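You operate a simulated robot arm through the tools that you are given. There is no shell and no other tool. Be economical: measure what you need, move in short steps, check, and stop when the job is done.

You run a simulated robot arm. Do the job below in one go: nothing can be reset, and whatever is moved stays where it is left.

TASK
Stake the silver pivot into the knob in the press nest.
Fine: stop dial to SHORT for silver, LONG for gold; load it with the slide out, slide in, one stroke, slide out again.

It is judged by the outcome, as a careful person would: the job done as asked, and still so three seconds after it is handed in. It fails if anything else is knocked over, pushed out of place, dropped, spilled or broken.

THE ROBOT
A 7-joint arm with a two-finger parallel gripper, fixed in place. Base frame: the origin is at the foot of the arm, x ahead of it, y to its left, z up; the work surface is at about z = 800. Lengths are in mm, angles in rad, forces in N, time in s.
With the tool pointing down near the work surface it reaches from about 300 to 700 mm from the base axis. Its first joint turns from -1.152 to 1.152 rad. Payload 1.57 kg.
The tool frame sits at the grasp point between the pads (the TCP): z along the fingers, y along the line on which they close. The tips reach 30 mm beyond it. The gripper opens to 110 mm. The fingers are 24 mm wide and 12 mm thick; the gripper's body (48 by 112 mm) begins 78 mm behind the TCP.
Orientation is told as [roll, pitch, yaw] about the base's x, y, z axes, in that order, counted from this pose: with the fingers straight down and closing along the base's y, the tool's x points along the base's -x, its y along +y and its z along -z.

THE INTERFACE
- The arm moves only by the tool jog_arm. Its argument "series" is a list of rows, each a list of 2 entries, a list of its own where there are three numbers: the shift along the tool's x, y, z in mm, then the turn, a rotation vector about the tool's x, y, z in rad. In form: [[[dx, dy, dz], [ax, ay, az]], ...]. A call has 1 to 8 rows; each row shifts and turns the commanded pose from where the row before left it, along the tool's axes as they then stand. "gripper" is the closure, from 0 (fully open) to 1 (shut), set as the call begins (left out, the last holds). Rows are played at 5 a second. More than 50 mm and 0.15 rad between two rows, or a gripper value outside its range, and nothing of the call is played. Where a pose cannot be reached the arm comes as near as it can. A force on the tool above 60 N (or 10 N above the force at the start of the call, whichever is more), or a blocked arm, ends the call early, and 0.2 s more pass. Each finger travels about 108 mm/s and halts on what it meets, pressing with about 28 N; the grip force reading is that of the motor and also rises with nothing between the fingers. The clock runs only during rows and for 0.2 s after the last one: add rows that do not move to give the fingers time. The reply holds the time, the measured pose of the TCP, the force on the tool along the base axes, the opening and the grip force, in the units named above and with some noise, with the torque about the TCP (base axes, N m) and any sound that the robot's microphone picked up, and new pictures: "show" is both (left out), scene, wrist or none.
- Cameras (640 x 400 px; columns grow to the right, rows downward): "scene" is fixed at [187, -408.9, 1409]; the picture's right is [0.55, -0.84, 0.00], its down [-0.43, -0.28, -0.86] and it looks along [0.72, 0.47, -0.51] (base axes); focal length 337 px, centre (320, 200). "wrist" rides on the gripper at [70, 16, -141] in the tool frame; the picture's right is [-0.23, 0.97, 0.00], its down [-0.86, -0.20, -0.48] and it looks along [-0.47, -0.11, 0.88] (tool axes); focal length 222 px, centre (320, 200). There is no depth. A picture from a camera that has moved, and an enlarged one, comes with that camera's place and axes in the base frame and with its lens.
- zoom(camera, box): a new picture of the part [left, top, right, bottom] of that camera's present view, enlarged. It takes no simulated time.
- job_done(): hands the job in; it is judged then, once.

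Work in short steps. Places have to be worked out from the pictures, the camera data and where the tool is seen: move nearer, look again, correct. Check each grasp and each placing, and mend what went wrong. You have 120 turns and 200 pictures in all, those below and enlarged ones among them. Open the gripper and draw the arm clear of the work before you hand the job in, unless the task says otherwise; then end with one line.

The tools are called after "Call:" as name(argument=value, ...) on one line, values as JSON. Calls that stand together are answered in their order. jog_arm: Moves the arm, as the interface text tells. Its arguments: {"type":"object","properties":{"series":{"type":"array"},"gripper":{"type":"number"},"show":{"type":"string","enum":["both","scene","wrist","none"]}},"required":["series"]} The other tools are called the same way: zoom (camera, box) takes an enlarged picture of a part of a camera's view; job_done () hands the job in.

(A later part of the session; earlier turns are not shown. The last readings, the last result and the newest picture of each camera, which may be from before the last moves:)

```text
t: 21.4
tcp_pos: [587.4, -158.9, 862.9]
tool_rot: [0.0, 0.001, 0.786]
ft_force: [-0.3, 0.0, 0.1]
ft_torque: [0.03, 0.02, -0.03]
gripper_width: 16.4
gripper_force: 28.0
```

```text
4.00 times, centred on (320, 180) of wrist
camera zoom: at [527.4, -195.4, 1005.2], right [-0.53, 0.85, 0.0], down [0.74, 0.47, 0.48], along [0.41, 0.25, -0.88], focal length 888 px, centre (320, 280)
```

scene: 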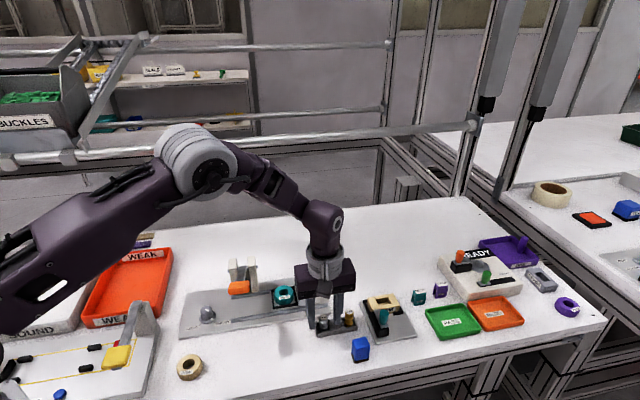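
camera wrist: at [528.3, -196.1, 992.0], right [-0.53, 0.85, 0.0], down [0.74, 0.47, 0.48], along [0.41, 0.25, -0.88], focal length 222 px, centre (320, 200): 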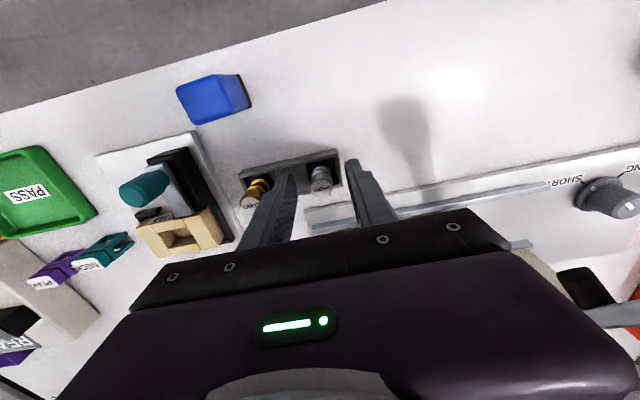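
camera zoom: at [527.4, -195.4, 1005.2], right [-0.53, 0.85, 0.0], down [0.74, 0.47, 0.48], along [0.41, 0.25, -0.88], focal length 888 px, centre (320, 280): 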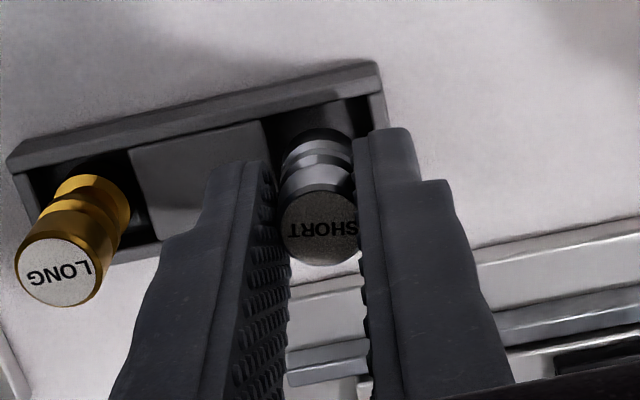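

Hardly any creep. I lift further at moderate speed.

Call:
jog_arm(series=[[[0, 0, -5], [0, 0, 0]], [[0, 0, -8], [0, 0, 0]], [[0, 0, -8], [0, 0, 0]], [[0, 0, -8], [0, 0, 0]], [[0, 0, -8], [0, 0, 0]], [[0, 0, -8], [0, 0, 0]], [[0, 0, -8], [0, 0, 0]], [[0, 0, -4], [0, 0, 0]]], show="scene")

Call:
zoom(camera="scene", box=[260, 250, 372, 320])

Call:
zoom(camera="wrist", box=[240, 130, 480, 280])

```text
t: 23.2
tcp_pos: [588.2, -157.3, 922.4]
tool_rot: [0.0, 0.001, 0.787]
ft_force: [-0.3, 0.3, -1.6]
ft_torque: [-0.03, 0.0, -0.01]
gripper_width: 16.1
gripper_force: 28.0
```

scene: 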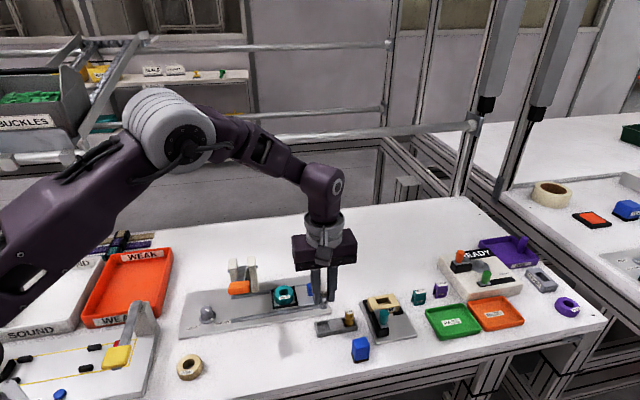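

```text
5.71 times, centred on (316, 285) of scene
camera zoom: at [187.0, -408.9, 1409.0], right [0.55, -0.84, 0.0], down [-0.43, -0.28, -0.86], along [0.72, 0.47, -0.51], focal length 1927 px, centre (343, -286)
```

zoom: 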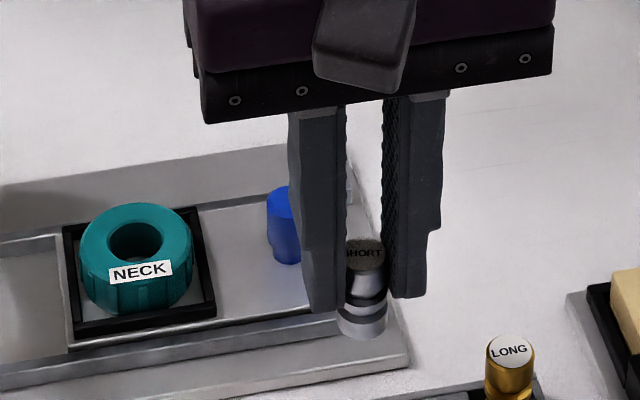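

```text
2.67 times, centred on (360, 205) of wrist
camera zoom: at [527.1, -194.8, 1062.4], right [-0.53, 0.85, 0.0], down [0.74, 0.46, 0.48], along [0.41, 0.25, -0.88], focal length 592 px, centre (213, 187)
```

zoom: 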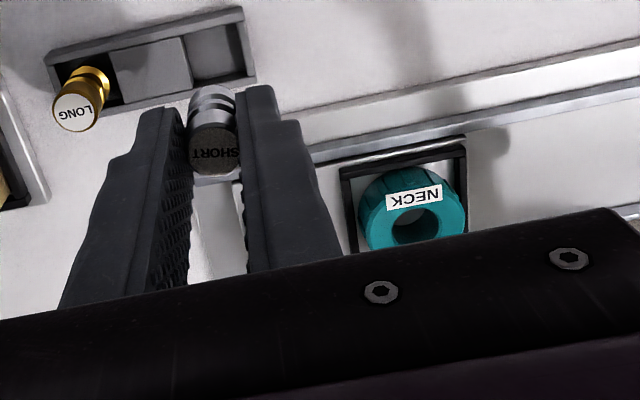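

The pivot is held with about 15 mm of overlap. The nest hole is near (604,-40,832); I move above it at this height with gentle steps.

Call:
jog_arm(series=[[[-10, 7.4, 0], [0, 0, 0]], [[-16.8, 12.8, 0], [0, 0, 0]], [[-16.8, 12.8, 0], [0, 0, 0]], [[-16.8, 12.8, 0], [0, 0, 0]], [[-16.8, 12.8, 0], [0, 0, 0]], [[-10, 7.4, 0], [0, 0, 0]], [[-6.8, 5.4, 0], [0, 0, 0]], [[0, 0, 0], [0, 0, 0]]])

Call:
zoom(camera="wrist", box=[240, 100, 400, 200])

Call:
zoom(camera="scene", box=[240, 250, 336, 310])

```text
t: 25.0
tcp_pos: [604.7, -40.2, 921.3]
tool_rot: [-0.001, 0.0, 0.787]
ft_force: [0.7, -0.1, 0.1]
ft_torque: [0.01, 0.02, -0.01]
gripper_width: 16.3
gripper_force: 28.0
camera wrist: at [543.2, -77.5, 1062.4], right [-0.53, 0.85, 0.0], down [0.74, 0.47, 0.48], along [0.41, 0.25, -0.88], focal length 222 px, centre (320, 200)
```

scene: 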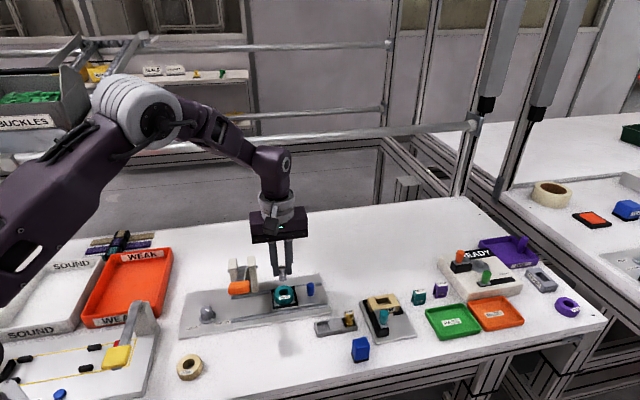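
wrist: 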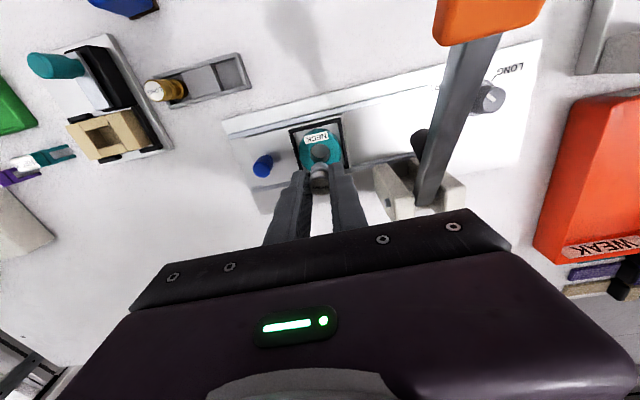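

```text
4.00 times, centred on (320, 150) of wrist
camera zoom: at [543.2, -77.5, 1062.4], right [-0.53, 0.85, 0.0], down [0.74, 0.47, 0.48], along [0.41, 0.25, -0.88], focal length 888 px, centre (320, 400)
```

zoom: 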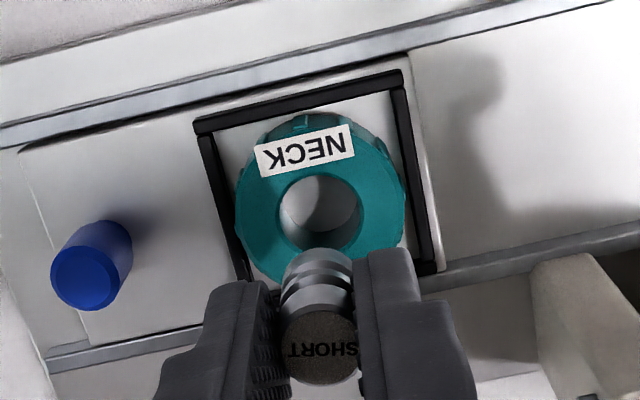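

```text
6.67 times, centred on (288, 280) of scene
camera zoom: at [187.0, -408.9, 1409.0], right [0.55, -0.84, 0.0], down [-0.43, -0.28, -0.86], along [0.72, 0.47, -0.51], focal length 2248 px, centre (533, -333)
```

zoom: 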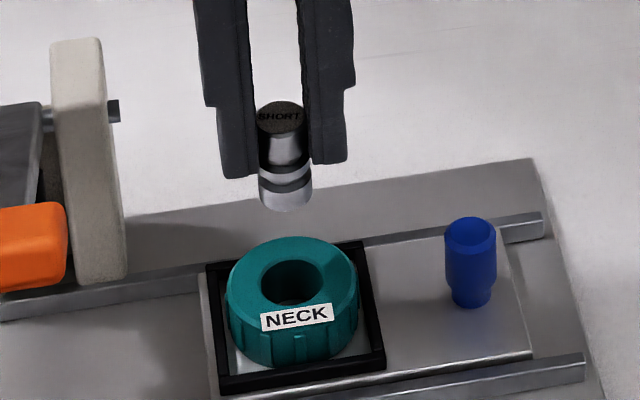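

The pivot is centred in the grip. The hole looks about 3–5 mm toward +tool x from the axis; I correct by 4 mm, go down 22 mm and look again.

Call:
jog_arm(series=[[[4, -0.6, 0], [0, 0, 0]], [[0, 0, 7], [0, 0, 0]], [[0, 0, 8], [0, 0, 0]], [[0, 0, 7], [0, 0, 0]], [[0, 0, 0], [0, 0, 0]]], show="none")

Call:
zoom(camera="wrist", box=[240, 110, 400, 210])

Call:
zoom(camera="scene", box=[250, 260, 330, 310])

```text
t: 26.2
tcp_pos: [600.4, -44.4, 898.8]
tool_rot: [0.001, -0.001, 0.788]
ft_force: [0.1, -0.2, -0.8]
ft_torque: [-0.03, 0.01, 0.0]
gripper_width: 16.3
gripper_force: 28.3
```

```text
4.00 times, centred on (320, 160) of wrist
camera zoom: at [540.6, -81.2, 1040.3], right [-0.53, 0.85, 0.0], down [0.74, 0.47, 0.48], along [0.41, 0.25, -0.88], focal length 888 px, centre (320, 360)
```

zoom: 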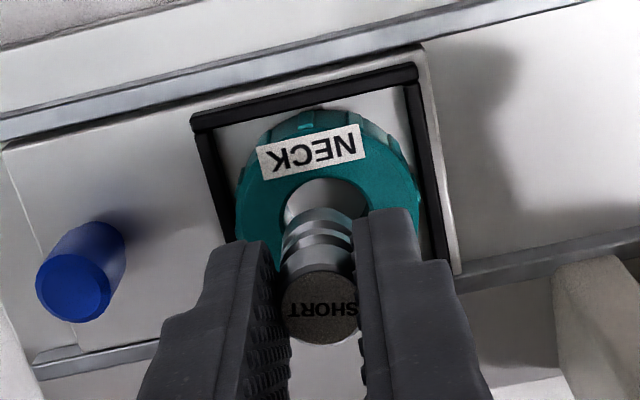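

```text
8.00 times, centred on (290, 285) of scene
camera zoom: at [187.0, -408.9, 1409.0], right [0.55, -0.84, 0.0], down [-0.43, -0.28, -0.86], along [0.72, 0.47, -0.51], focal length 2698 px, centre (560, -480)
```

zoom: 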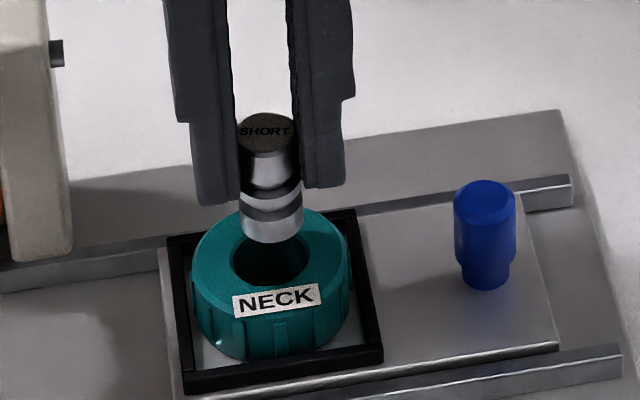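

The pivot is nearly over the hole, which has about 2.5 mm clearance all round. I shift 0.7 mm in tool y, go down 7 mm and check from both cameras.

Call:
jog_arm(series=[[[0.5, 0.7, 3], [0, 0, 0]], [[0, 0, 4], [0, 0, 0]], [[0, 0, 0], [0, 0, 0]]], show="none")

Call:
zoom(camera="wrist", box=[260, 120, 380, 195])

Call:
zoom(camera="scene", box=[260, 265, 316, 300])

```text
t: 27.0
tcp_pos: [601.6, -44.1, 892.7]
tool_rot: [-0.002, -0.001, 0.786]
ft_force: [0.2, 0.8, -0.7]
ft_torque: [0.02, -0.01, -0.02]
gripper_width: 16.6
gripper_force: 28.0
```

```text
5.33 times, centred on (320, 158) of wrist
camera zoom: at [540.0, -81.1, 1033.3], right [-0.53, 0.85, 0.0], down [0.74, 0.47, 0.48], along [0.41, 0.25, -0.88], focal length 1185 px, centre (320, 427)
```

zoom: 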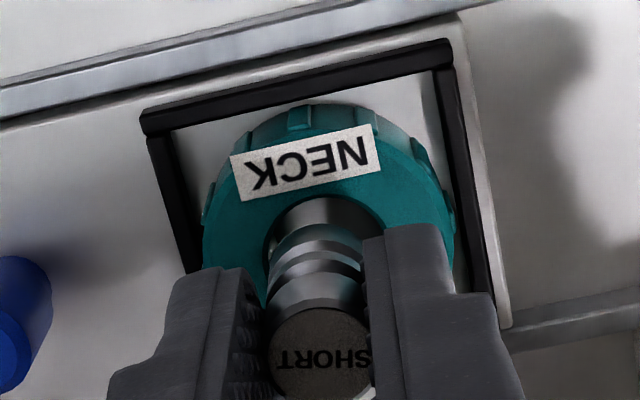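

```text
11.43 times, centred on (288, 282) of scene
camera zoom: at [187.0, -408.9, 1409.0], right [0.55, -0.84, 0.0], down [-0.43, -0.28, -0.86], along [0.72, 0.47, -0.51], focal length 3854 px, centre (686, -743)
```

zoom: 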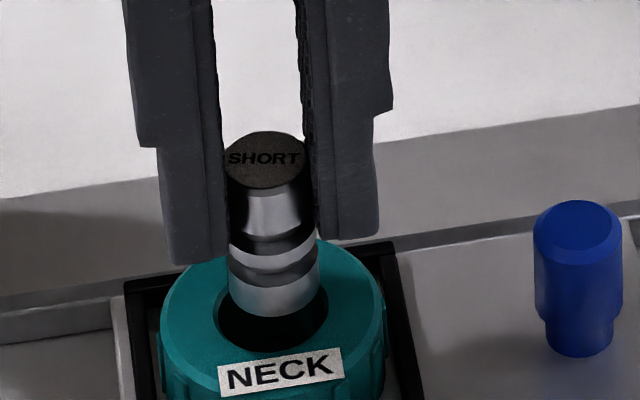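

Scene view shows it well aligned; the wrist view suggests ~1 mm more in +tool x. I shift slightly and lower 6 mm in small steps while checking the force.

Call:
jog_arm(series=[[[1, 0.5, 0], [0, 0, 0]], [[0, 0, 2], [0, 0, 0]], [[0, 0, 2], [0, 0, 0]], [[0, 0, 2], [0, 0, 0]], [[0, 0, 0], [0, 0, 0]]], show="none")

Call:
zoom(camera="wrist", box=[260, 120, 380, 195])

Call:
zoom(camera="scene", box=[260, 265, 316, 300])

```text
t: 28.2
tcp_pos: [600.9, -43.5, 885.4]
tool_rot: [0.0, 0.001, 0.787]
ft_force: [0.7, 0.9, 0.0]
ft_torque: [0.01, 0.02, 0.0]
gripper_width: 16.5
gripper_force: 27.8
```

```text
5.33 times, centred on (320, 158) of wrist
camera zoom: at [539.1, -81.3, 1027.3], right [-0.53, 0.85, 0.0], down [0.74, 0.47, 0.48], along [0.41, 0.25, -0.88], focal length 1185 px, centre (320, 427)
```

zoom: 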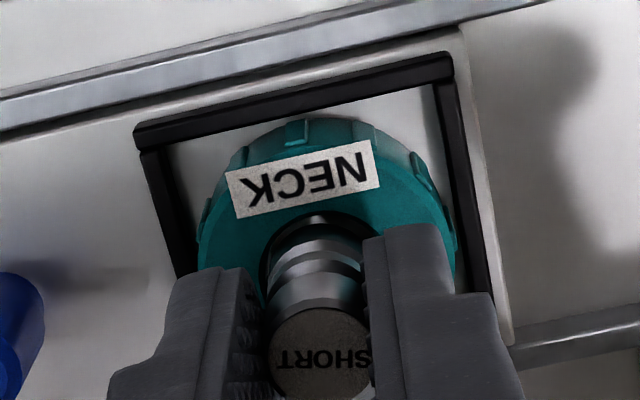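

```text
11.43 times, centred on (288, 282) of scene
camera zoom: at [187.0, -408.9, 1409.0], right [0.55, -0.84, 0.0], down [-0.43, -0.28, -0.86], along [0.72, 0.47, -0.51], focal length 3854 px, centre (686, -743)
```

zoom: 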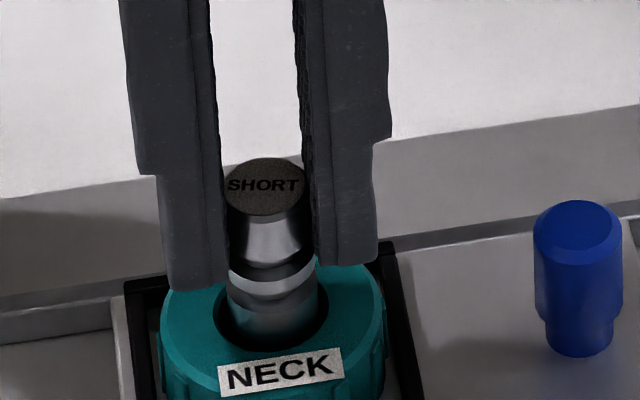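

The pivot's lower end is entering the hole freely with no force. I lower another 8 mm in small steps.

Call:
jog_arm(series=[[[0, 0.5, 2], [0, 0, 0]], [[0, 0, 2], [0, 0, 0]], [[0, 0, 2], [0, 0, 0]], [[0, 0, 2], [0, 0, 0]], [[0, 0, 0], [0, 0, 0]]], show="none")

Call:
zoom(camera="wrist", box=[260, 120, 380, 195])

Call:
zoom(camera="scene", box=[260, 265, 316, 300])

```text
t: 29.4
tcp_pos: [599.2, -43.8, 876.5]
tool_rot: [-0.002, -0.001, 0.786]
ft_force: [-0.6, -0.2, -0.5]
ft_torque: [0.07, 0.01, 0.01]
gripper_width: 16.3
gripper_force: 28.4
```

```text
5.33 times, centred on (320, 158) of wrist
camera zoom: at [538.8, -80.6, 1018.9], right [-0.53, 0.85, 0.0], down [0.74, 0.47, 0.48], along [0.41, 0.25, -0.88], focal length 1185 px, centre (320, 427)
```

zoom: 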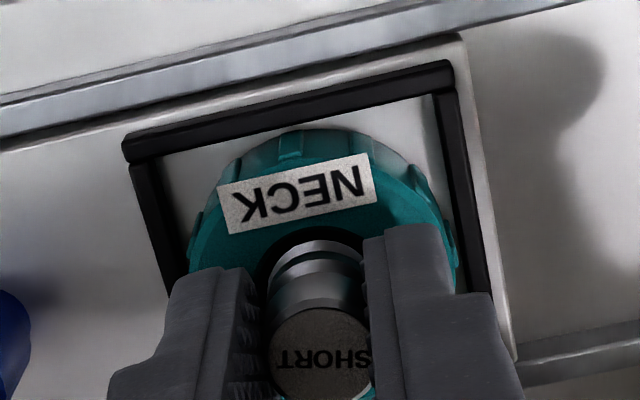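

```text
11.43 times, centred on (288, 282) of scene
camera zoom: at [187.0, -408.9, 1409.0], right [0.55, -0.84, 0.0], down [-0.43, -0.28, -0.86], along [0.72, 0.47, -0.51], focal length 3854 px, centre (686, -743)
```

zoom: 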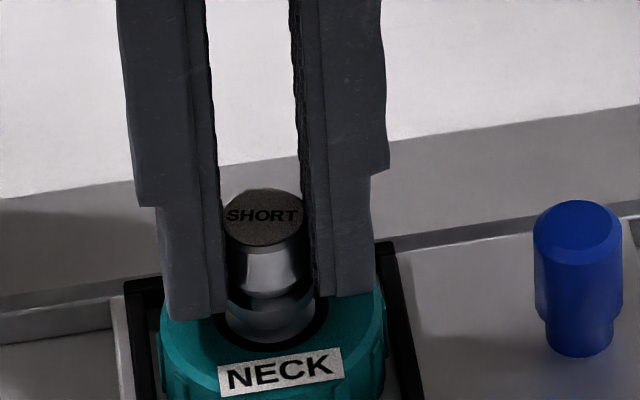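

It goes in freely. I lower 4 mm more in 1 mm steps.

Call:
jog_arm(series=[[[0, 0, 1], [0, 0, 0]], [[0, 0, 1], [0, 0, 0]], [[0, 0, 1], [0, 0, 0]], [[0, 0, 1], [0, 0, 0]], [[0, 0, 0], [0, 0, 0]]], show="none")

Call:
zoom(camera="wrist", box=[260, 120, 380, 195])

Call:
zoom(camera="scene", box=[260, 265, 316, 300])

```text
t: 30.6
tcp_pos: [599.7, -44.2, 873.8]
tool_rot: [0.0, -0.001, 0.787]
ft_force: [-0.6, 0.2, -0.9]
ft_torque: [-0.01, -0.01, 0.04]
gripper_width: 16.4
gripper_force: 27.8
```

```text
5.33 times, centred on (320, 158) of wrist
camera zoom: at [538.3, -81.5, 1014.8], right [-0.53, 0.85, 0.0], down [0.74, 0.47, 0.48], along [0.41, 0.25, -0.88], focal length 1185 px, centre (320, 427)
```

zoom: 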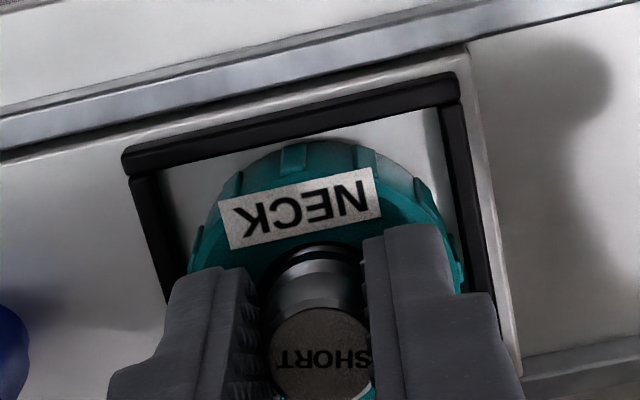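

```text
11.43 times, centred on (288, 282) of scene
camera zoom: at [187.0, -408.9, 1409.0], right [0.55, -0.84, 0.0], down [-0.43, -0.28, -0.86], along [0.72, 0.47, -0.51], focal length 3854 px, centre (686, -743)
```

zoom: 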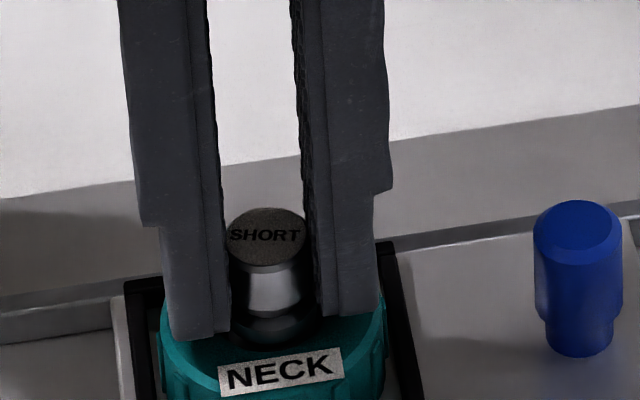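

Still no contact. 4 mm more.

Call:
jog_arm(series=[[[0, 0, 1], [0, 0, 0]], [[0, 0, 1], [0, 0, 0]], [[0, 0, 1], [0, 0, 0]], [[0, 0, 1], [0, 0, 0]], [[0, 0, 0], [0, 0, 0]]], show="none")

Call:
zoom(camera="scene", box=[260, 265, 316, 300])

```text
t: 31.8
tcp_pos: [599.0, -43.7, 870.6]
tool_rot: [0.0, -0.001, 0.785]
ft_force: [-0.8, 0.2, 0.2]
ft_torque: [0.01, -0.01, 0.0]
gripper_width: 16.5
gripper_force: 28.0
```

```text
11.43 times, centred on (288, 282) of scene
camera zoom: at [187.0, -408.9, 1409.0], right [0.55, -0.84, 0.0], down [-0.43, -0.28, -0.86], along [0.72, 0.47, -0.51], focal length 3854 px, centre (686, -743)
```

zoom: 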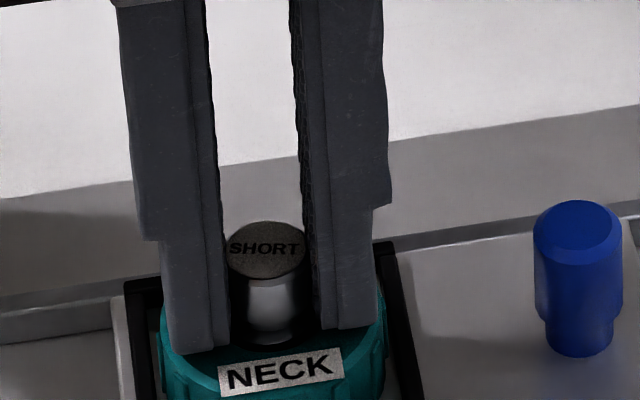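

Call:
jog_arm(series=[[[0, 0, 1], [0, 0, 0]], [[0, 0, 1], [0, 0, 0]], [[0, 0, 1], [0, 0, 0]], [[0, 0, 0], [0, 0, 0]]], show="none")

Call:
zoom(camera="scene", box=[260, 265, 316, 300])

Call:
zoom(camera="wrist", box=[260, 120, 380, 195])

```text
t: 32.8
tcp_pos: [599.3, -44.1, 868.9]
tool_rot: [-0.003, -0.001, 0.786]
ft_force: [-10.2, -0.3, 35.0]
ft_torque: [0.06, 0.38, 0.01]
gripper_width: 16.5
gripper_force: 28.1
```

```text
11.43 times, centred on (288, 282) of scene
camera zoom: at [186.0, -408.9, 1409.1], right [0.55, -0.84, 0.0], down [-0.43, -0.28, -0.86], along [0.72, 0.47, -0.51], focal length 3854 px, centre (686, -743)
```

zoom: 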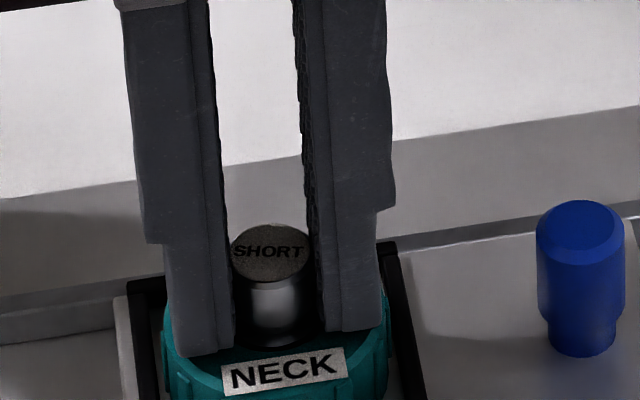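

```text
5.33 times, centred on (320, 158) of wrist
camera zoom: at [538.4, -81.1, 1009.7], right [-0.53, 0.85, 0.0], down [0.74, 0.47, 0.48], along [0.41, 0.25, -0.88], focal length 1185 px, centre (320, 427)
```

zoom: 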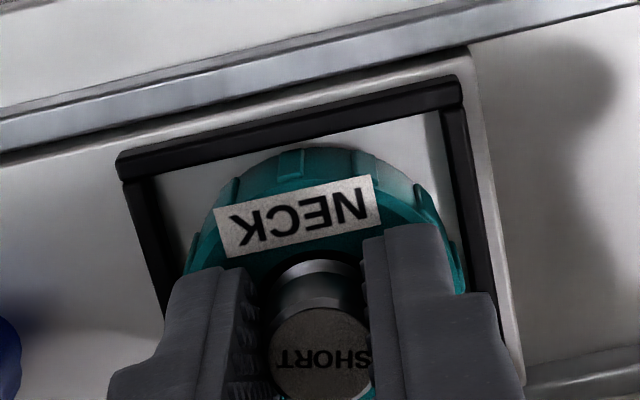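

Contact (35 N): tips on the knob or pivot seated. I back up 2 mm to relieve it, then open a little to release.

Call:
jog_arm(series=[[[0, 0, -2], [0, 0, 0]], [[0, 0, 0], [0, 0, 0]]], show="none")

Call:
jog_arm(series=[[[0, 0, 0], [0, 0, 0]], [[0, 0, 0], [0, 0, 0]], [[0, 0, 0], [0, 0, 0]]], gripper=0.7, show="none")

Call:
zoom(camera="scene", box=[260, 265, 316, 300])

Call:
zoom(camera="wrist", box=[260, 120, 380, 195])

```text
t: 33.4
tcp_pos: [599.1, -44.3, 869.2]
tool_rot: [-0.001, -0.002, 0.787]
ft_force: [-0.1, -1.3, 10.6]
ft_torque: [-0.04, 0.03, -0.01]
gripper_width: 16.1
gripper_force: 27.8
```

```text
t: 34.2
tcp_pos: [599.8, -44.0, 868.8]
tool_rot: [0.0, 0.0, 0.787]
ft_force: [0.4, 1.4, 4.9]
ft_torque: [0.02, -0.03, -0.01]
gripper_width: 31.6
gripper_force: 0.0
```

```text
11.43 times, centred on (288, 282) of scene
camera zoom: at [186.9, -408.9, 1409.0], right [0.55, -0.84, 0.0], down [-0.43, -0.28, -0.86], along [0.72, 0.47, -0.51], focal length 3854 px, centre (686, -743)
```

zoom: 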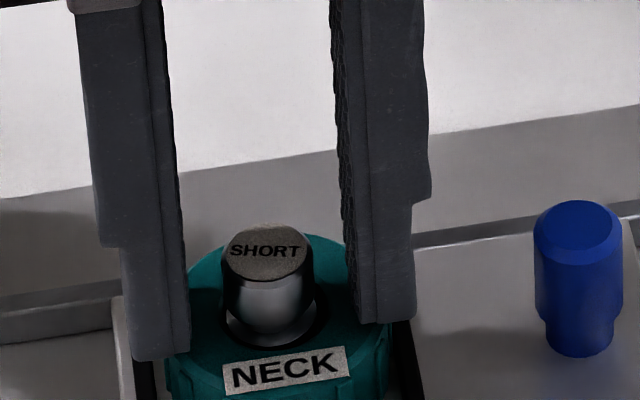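

```text
5.33 times, centred on (320, 158) of wrist
camera zoom: at [538.7, -80.7, 1010.2], right [-0.53, 0.85, 0.0], down [0.74, 0.46, 0.48], along [0.41, 0.25, -0.88], focal length 1185 px, centre (320, 427)
```

zoom: 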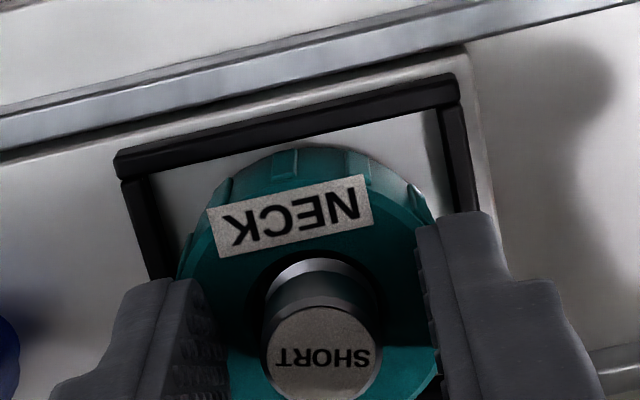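

The pivot stands in the knob. I raise the arm straight up and look.

Call:
jog_arm(series=[[[0, 0, -5], [0, 0, 0]], [[0, 0, -15], [0, 0, 0]], [[0, 0, -30], [0, 0, 0]], [[0, 0, -40], [0, 0, 0]], [[0, 0, 0], [0, 0, 0]]])

Call:
zoom(camera="scene", box=[220, 245, 332, 315])

Call:
zoom(camera="wrist", box=[220, 80, 500, 255])

```text
t: 35.4
tcp_pos: [599.4, -43.0, 959.3]
tool_rot: [-0.001, 0.0, 0.788]
ft_force: [0.5, 0.1, -0.2]
ft_torque: [-0.02, 0.01, 0.01]
gripper_width: 32.8
gripper_force: 0.1
camera wrist: at [539.4, -80.2, 1101.3], right [-0.53, 0.85, 0.0], down [0.74, 0.46, 0.48], along [0.41, 0.25, -0.88], focal length 222 px, centre (320, 200)
```

scene: 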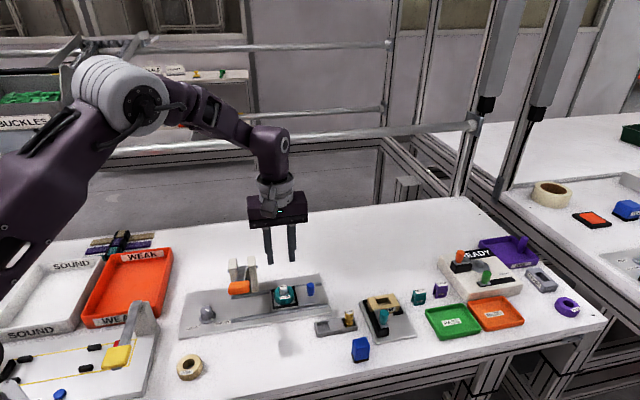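
wrist: 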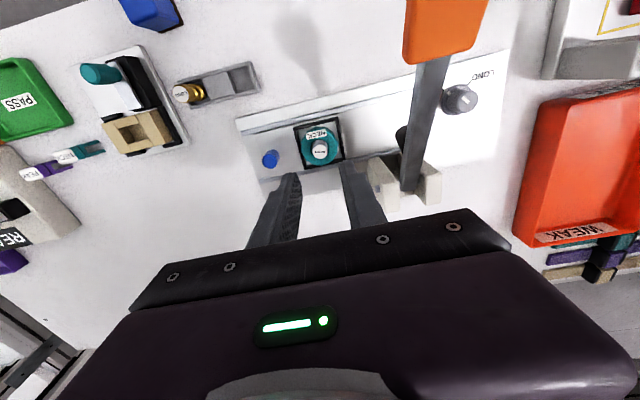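

```text
5.71 times, centred on (276, 280) of scene
camera zoom: at [187.0, -408.9, 1409.0], right [0.55, -0.84, 0.0], down [-0.43, -0.28, -0.86], along [0.72, 0.47, -0.51], focal length 1927 px, centre (571, -257)
```

zoom: 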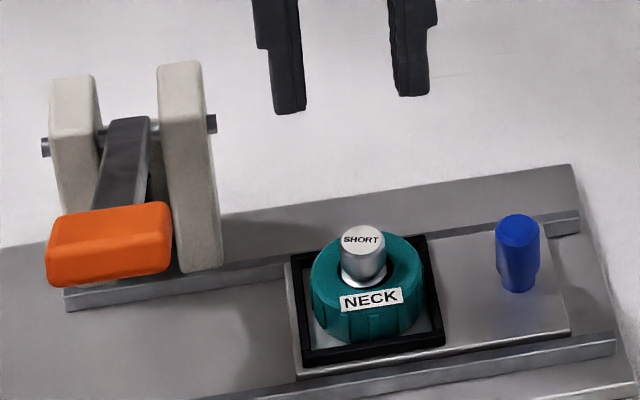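

```text
2.29 times, centred on (360, 168) of wrist
camera zoom: at [539.4, -80.2, 1101.3], right [-0.53, 0.85, 0.0], down [0.74, 0.46, 0.48], along [0.41, 0.25, -0.88], focal length 508 px, centre (229, 274)
```

zoom: 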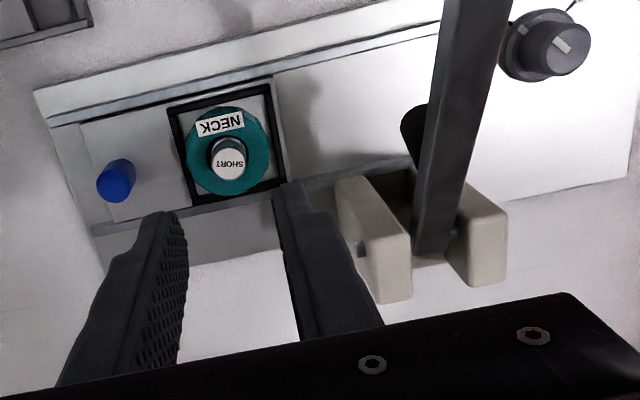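

The pivot stands upright in the knob. Next I push the slide in by its blue handle (top about (645,-86,853)): closed fingers, placed behind it at about (667,-108).

Call:
jog_arm(series=[[[0, -31, 0], [0, 0, 0]], [[-1, -31, 0], [0, 0, 0]], [[-0.8, -32, 0], [0, 0, 0]], [[0, 0, 30], [0, 0, 0]], [[0, 0, 30], [0, 0, 0]], [[0, 0, 0], [0, 0, 0]]], gripper=1)

Call:
zoom(camera="wrist", box=[240, 90, 480, 240])

Call:
zoom(camera="scene", box=[250, 245, 362, 315])

```text
t: 36.8
tcp_pos: [668.6, -107.1, 899.4]
tool_rot: [0.0, 0.0, 0.787]
ft_force: [0.2, 0.2, 0.4]
ft_torque: [-0.02, 0.01, 0.0]
gripper_width: 0.1
gripper_force: 21.1
camera wrist: at [608.0, -144.4, 1040.5], right [-0.53, 0.85, 0.0], down [0.74, 0.47, 0.48], along [0.41, 0.25, -0.88], focal length 222 px, centre (320, 200)
```

scene: 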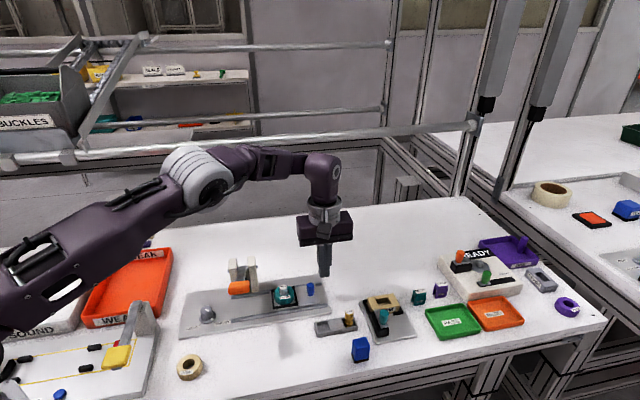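
wrist: 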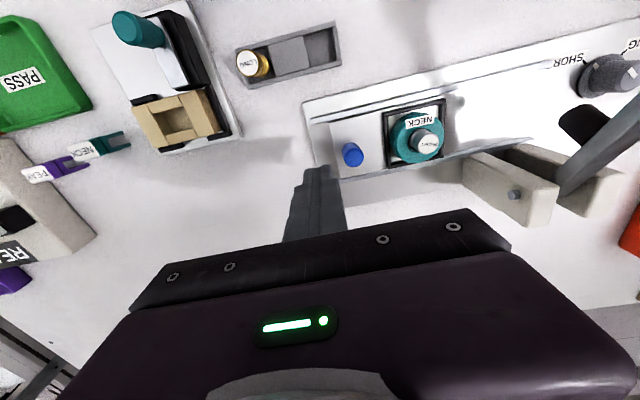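

```text
2.67 times, centred on (360, 165) of wrist
camera zoom: at [608.0, -144.4, 1040.5], right [-0.53, 0.85, 0.0], down [0.74, 0.47, 0.48], along [0.41, 0.25, -0.88], focal length 592 px, centre (213, 293)
```

zoom: 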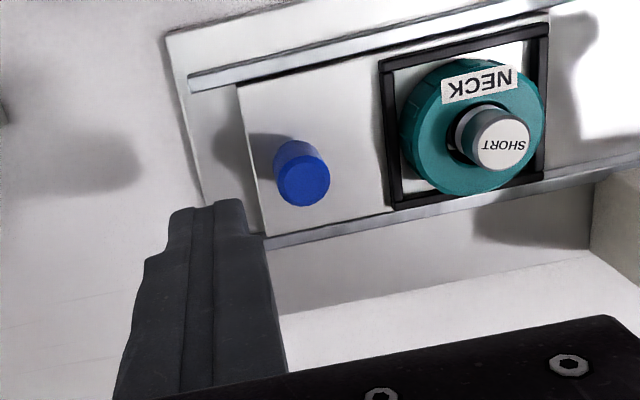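

```text
5.71 times, centred on (306, 280) of scene
camera zoom: at [187.0, -408.9, 1409.0], right [0.55, -0.84, 0.0], down [-0.43, -0.28, -0.86], along [0.72, 0.47, -0.51], focal length 1927 px, centre (400, -257)
```

zoom: 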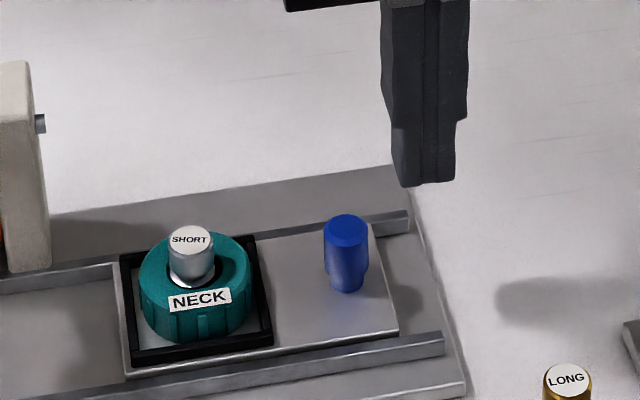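

The handle lies 30 mm along tool y and about 4 mm in tool x from the fingers. I correct, lower to z 862, and check.

Call:
jog_arm(series=[[[4, 0, 17], [0, 0, 0]], [[0, 0, 20], [0, 0, 0]], [[0, 0, 0], [0, 0, 0]]], show="none")

Call:
zoom(camera="wrist", box=[240, 110, 480, 260])

Call:
zoom(camera="scene", box=[250, 255, 362, 325])

```text
t: 37.6
tcp_pos: [665.7, -110.2, 862.6]
tool_rot: [0.0, 0.001, 0.789]
ft_force: [0.1, 0.1, -0.1]
ft_torque: [-0.02, 0.03, -0.02]
gripper_width: 0.1
gripper_force: 21.3
```

```text
2.67 times, centred on (360, 185) of wrist
camera zoom: at [604.7, -148.0, 1004.0], right [-0.53, 0.85, 0.0], down [0.74, 0.47, 0.48], along [0.41, 0.25, -0.88], focal length 592 px, centre (213, 240)
```

zoom: 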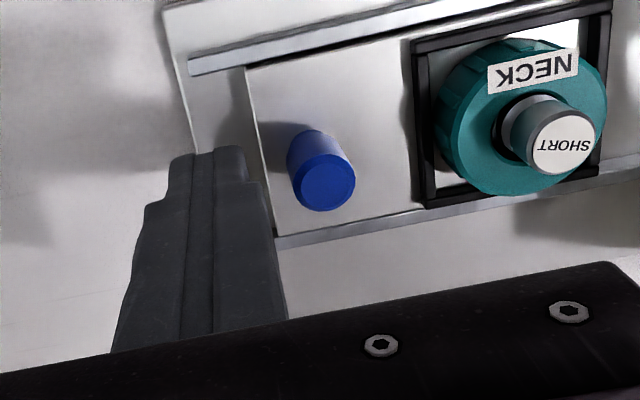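

```text
5.71 times, centred on (306, 290) of scene
camera zoom: at [187.0, -408.9, 1409.0], right [0.55, -0.84, 0.0], down [-0.43, -0.28, -0.86], along [0.72, 0.47, -0.51], focal length 1927 px, centre (400, -314)
```

zoom: 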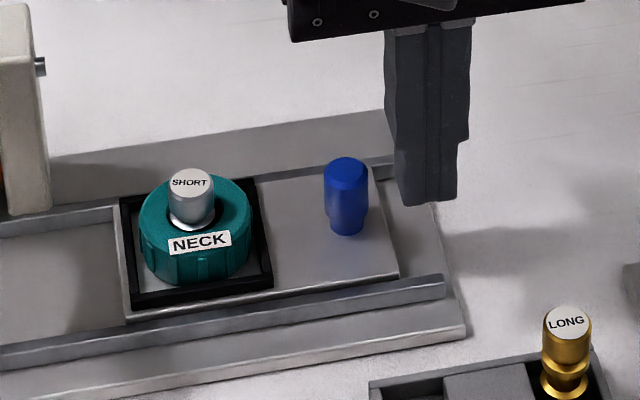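

Aligned with the handle. I push along tool +y: 24 mm slowly (about 10 mm of that is the gap).

Call:
jog_arm(series=[[[0, 3, 0], [0, 0, 0]], [[0, 3, 0], [0, 0, 0]], [[0, 3, 0], [0, 0, 0]], [[0, 3, 0], [0, 0, 0]], [[0, 3, 0], [0, 0, 0]], [[0, 3, 0], [0, 0, 0]], [[0, 3, 0], [0, 0, 0]], [[0, 3, 0], [0, 0, 0]]], show="none")

Call:
zoom(camera="scene", box=[220, 245, 348, 325])

Call:
zoom(camera="wrist", box=[240, 110, 480, 260])

```text
t: 39.4
tcp_pos: [646.9, -95.0, 861.2]
tool_rot: [0.0, -0.001, 0.787]
ft_force: [0.4, -0.9, -0.1]
ft_torque: [0.01, 0.0, -0.03]
gripper_width: 0.1
gripper_force: 21.2
```

```text
5.00 times, centred on (284, 285) of scene
camera zoom: at [187.0, -408.9, 1409.0], right [0.55, -0.84, 0.0], down [-0.43, -0.28, -0.86], along [0.72, 0.47, -0.51], focal length 1686 px, centre (500, -225)
```

zoom: 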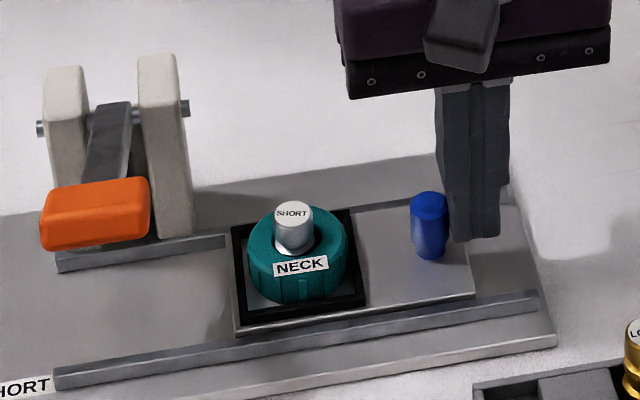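

```text
2.67 times, centred on (360, 185) of wrist
camera zoom: at [587.0, -132.2, 1002.8], right [-0.53, 0.85, 0.0], down [0.74, 0.47, 0.48], along [0.41, 0.25, -0.88], focal length 592 px, centre (213, 240)
```

zoom: 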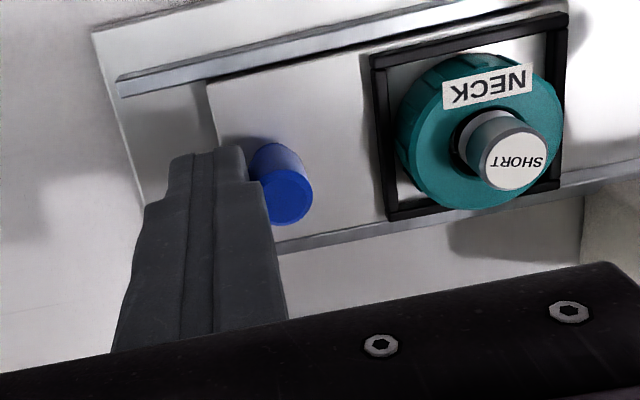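

The slide moves freely and the pivot stands steady. I continue 32 mm.

Call:
jog_arm(series=[[[0, 4, 0], [0, 0, 0]], [[0, 4, 0], [0, 0, 0]], [[0, 4, 0], [0, 0, 0]], [[0, 4, 0], [0, 0, 0]], [[0, 4, 0], [0, 0, 0]], [[0, 4, 0], [0, 0, 0]], [[0, 4, 0], [0, 0, 0]], [[0, 4, 0], [0, 0, 0]]], show="none")

Call:
zoom(camera="scene", box=[220, 235, 348, 315])

Call:
zoom(camera="wrist", box=[240, 80, 520, 255])

```text
t: 41.2
tcp_pos: [624.7, -72.2, 862.7]
tool_rot: [0.0, 0.0, 0.788]
ft_force: [0.4, -1.1, -0.8]
ft_torque: [0.01, 0.0, 0.02]
gripper_width: 0.0
gripper_force: 20.5
```

```text
5.00 times, centred on (284, 275) of scene
camera zoom: at [187.0, -408.9, 1409.0], right [0.55, -0.84, 0.0], down [-0.43, -0.28, -0.86], along [0.72, 0.47, -0.51], focal length 1686 px, centre (500, -175)
```

zoom: 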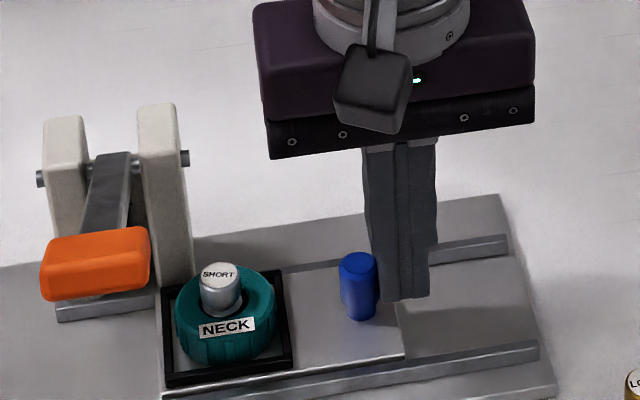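

```text
2.29 times, centred on (380, 168) of wrist
camera zoom: at [564.1, -109.2, 1003.3], right [-0.53, 0.85, 0.0], down [0.74, 0.46, 0.48], along [0.41, 0.25, -0.88], focal length 508 px, centre (183, 274)
```

zoom: 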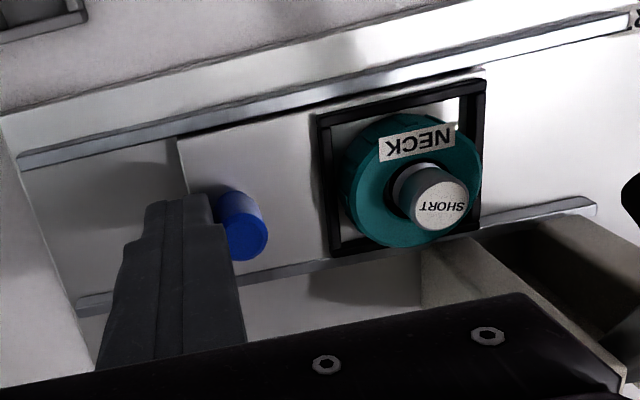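

Going well. Another 24 mm, slowly, watching for the stop and ram clearance.

Call:
jog_arm(series=[[[0, 3, 0], [0, 0, 0]], [[0, 3, 0], [0, 0, 0]], [[0, 3, 0], [0, 0, 0]], [[0, 3, 0], [0, 0, 0]], [[0, 3, 0], [0, 0, 0]], [[0, 3, 0], [0, 0, 0]], [[0, 3, 0], [0, 0, 0]], [[0, 3, 0], [0, 0, 0]]], show="none")

Call:
zoom(camera="scene", box=[200, 235, 328, 315])

Call:
zoom(camera="wrist", box=[240, 80, 520, 255])

```text
t: 43.0
tcp_pos: [609.0, -54.5, 862.5]
tool_rot: [0.001, 0.0, 0.788]
ft_force: [0.8, -0.7, 0.0]
ft_torque: [-0.01, -0.03, -0.04]
gripper_width: 0.0
gripper_force: 20.6
```

```text
5.00 times, centred on (264, 275) of scene
camera zoom: at [187.0, -408.9, 1409.0], right [0.55, -0.84, 0.0], down [-0.43, -0.28, -0.86], along [0.72, 0.47, -0.51], focal length 1686 px, centre (600, -175)
```

zoom: 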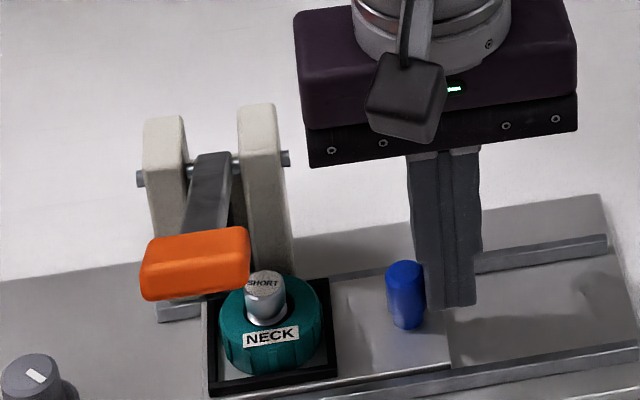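

```text
2.29 times, centred on (380, 168) of wrist
camera zoom: at [547.1, -92.0, 1003.1], right [-0.53, 0.85, 0.0], down [0.74, 0.47, 0.48], along [0.41, 0.25, -0.88], focal length 508 px, centre (183, 274)
```

zoom: 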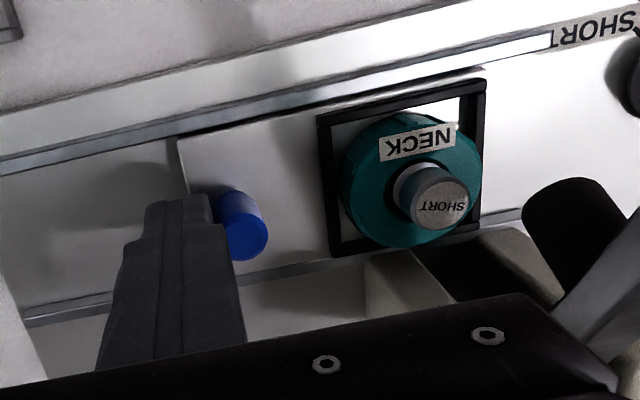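

Call:
jog_arm(series=[[[0, 3, 0], [0, 0, 0]], [[0, 3, 0], [0, 0, 0]], [[0, 3, 0], [0, 0, 0]], [[0, 3, 0], [0, 0, 0]], [[0, 0, 0], [0, 0, 0]]], show="none")

Call:
zoom(camera="scene", box=[200, 235, 328, 315])

Call:
zoom(camera="wrist", box=[240, 80, 520, 255])

```text
t: 44.2
tcp_pos: [598.5, -46.5, 862.6]
tool_rot: [0.001, 0.0, 0.786]
ft_force: [0.5, -1.1, 0.2]
ft_torque: [-0.01, 0.02, 0.0]
gripper_width: 0.0
gripper_force: 21.0
```

```text
5.00 times, centred on (264, 275) of scene
camera zoom: at [187.0, -408.9, 1409.0], right [0.55, -0.84, 0.0], down [-0.43, -0.28, -0.86], along [0.72, 0.47, -0.51], focal length 1686 px, centre (600, -175)
```

zoom: 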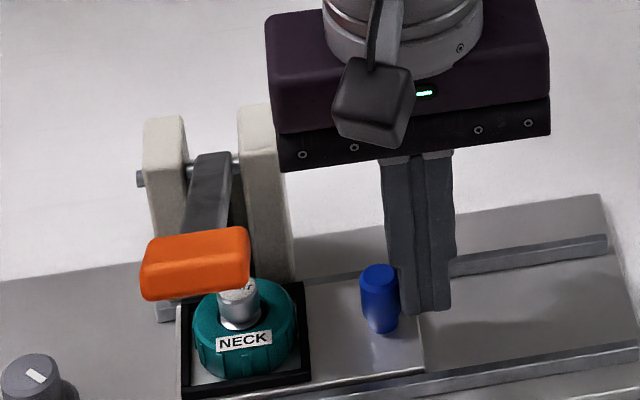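

```text
2.29 times, centred on (380, 168) of wrist
camera zoom: at [538.2, -84.4, 1003.8], right [-0.53, 0.85, 0.0], down [0.75, 0.46, 0.48], along [0.41, 0.25, -0.88], focal length 508 px, centre (183, 274)
```

zoom: 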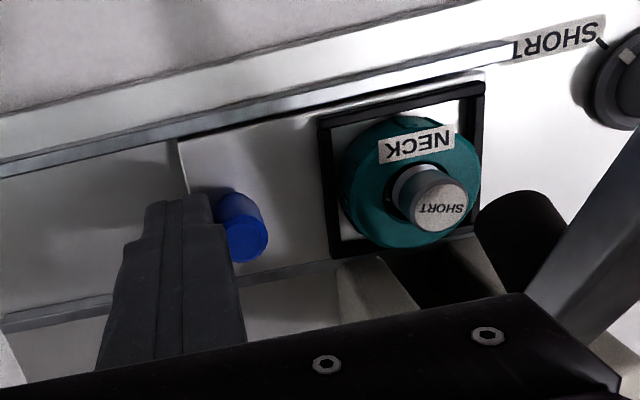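

No stop yet. I continue in 3 mm steps.

Call:
jog_arm(series=[[[0, 3, 0], [0, 0, 0]], [[0, 3, 0], [0, 0, 0]], [[0, 3, 0], [0, 0, 0]], [[0, 3, 0], [0, 0, 0]], [[0, 0, 0], [0, 0, 0]]], show="none")

Call:
zoom(camera="scene", box=[200, 235, 328, 315])

Call:
zoom(camera="wrist", box=[240, 80, 520, 255])

```text
t: 45.4
tcp_pos: [593.9, -41.1, 863.4]
tool_rot: [-0.006, 0.0, 0.786]
ft_force: [31.7, -31.8, -14.5]
ft_torque: [-0.83, -0.72, -0.2]
gripper_width: 0.0
gripper_force: 20.8
```

```text
5.00 times, centred on (264, 275) of scene
camera zoom: at [188.0, -409.7, 1408.6], right [0.55, -0.84, 0.0], down [-0.43, -0.28, -0.86], along [0.72, 0.47, -0.51], focal length 1686 px, centre (600, -175)
```

zoom: 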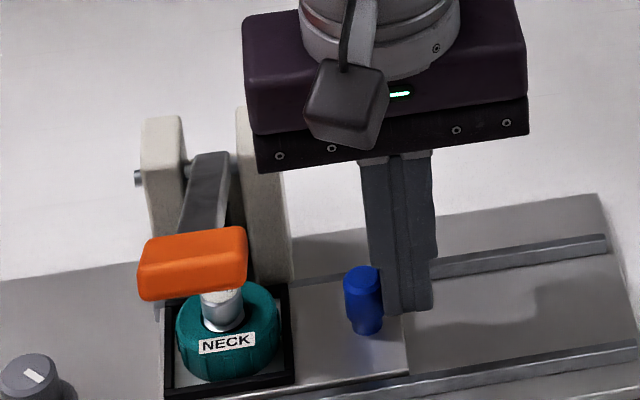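

```text
2.29 times, centred on (380, 168) of wrist
camera zoom: at [532.2, -78.3, 1004.4], right [-0.53, 0.85, -0.01], down [0.74, 0.47, 0.48], along [0.41, 0.25, -0.88], focal length 508 px, centre (183, 274)
```

zoom: 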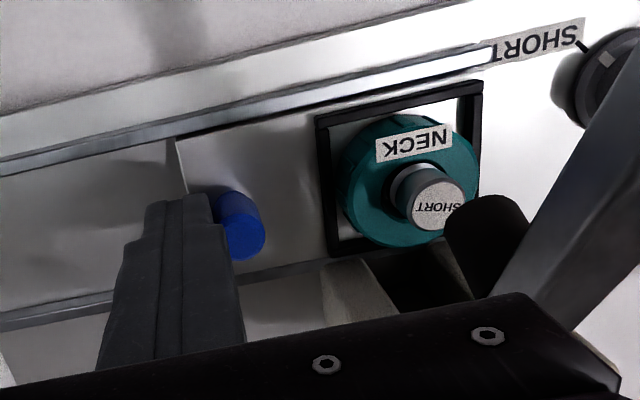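

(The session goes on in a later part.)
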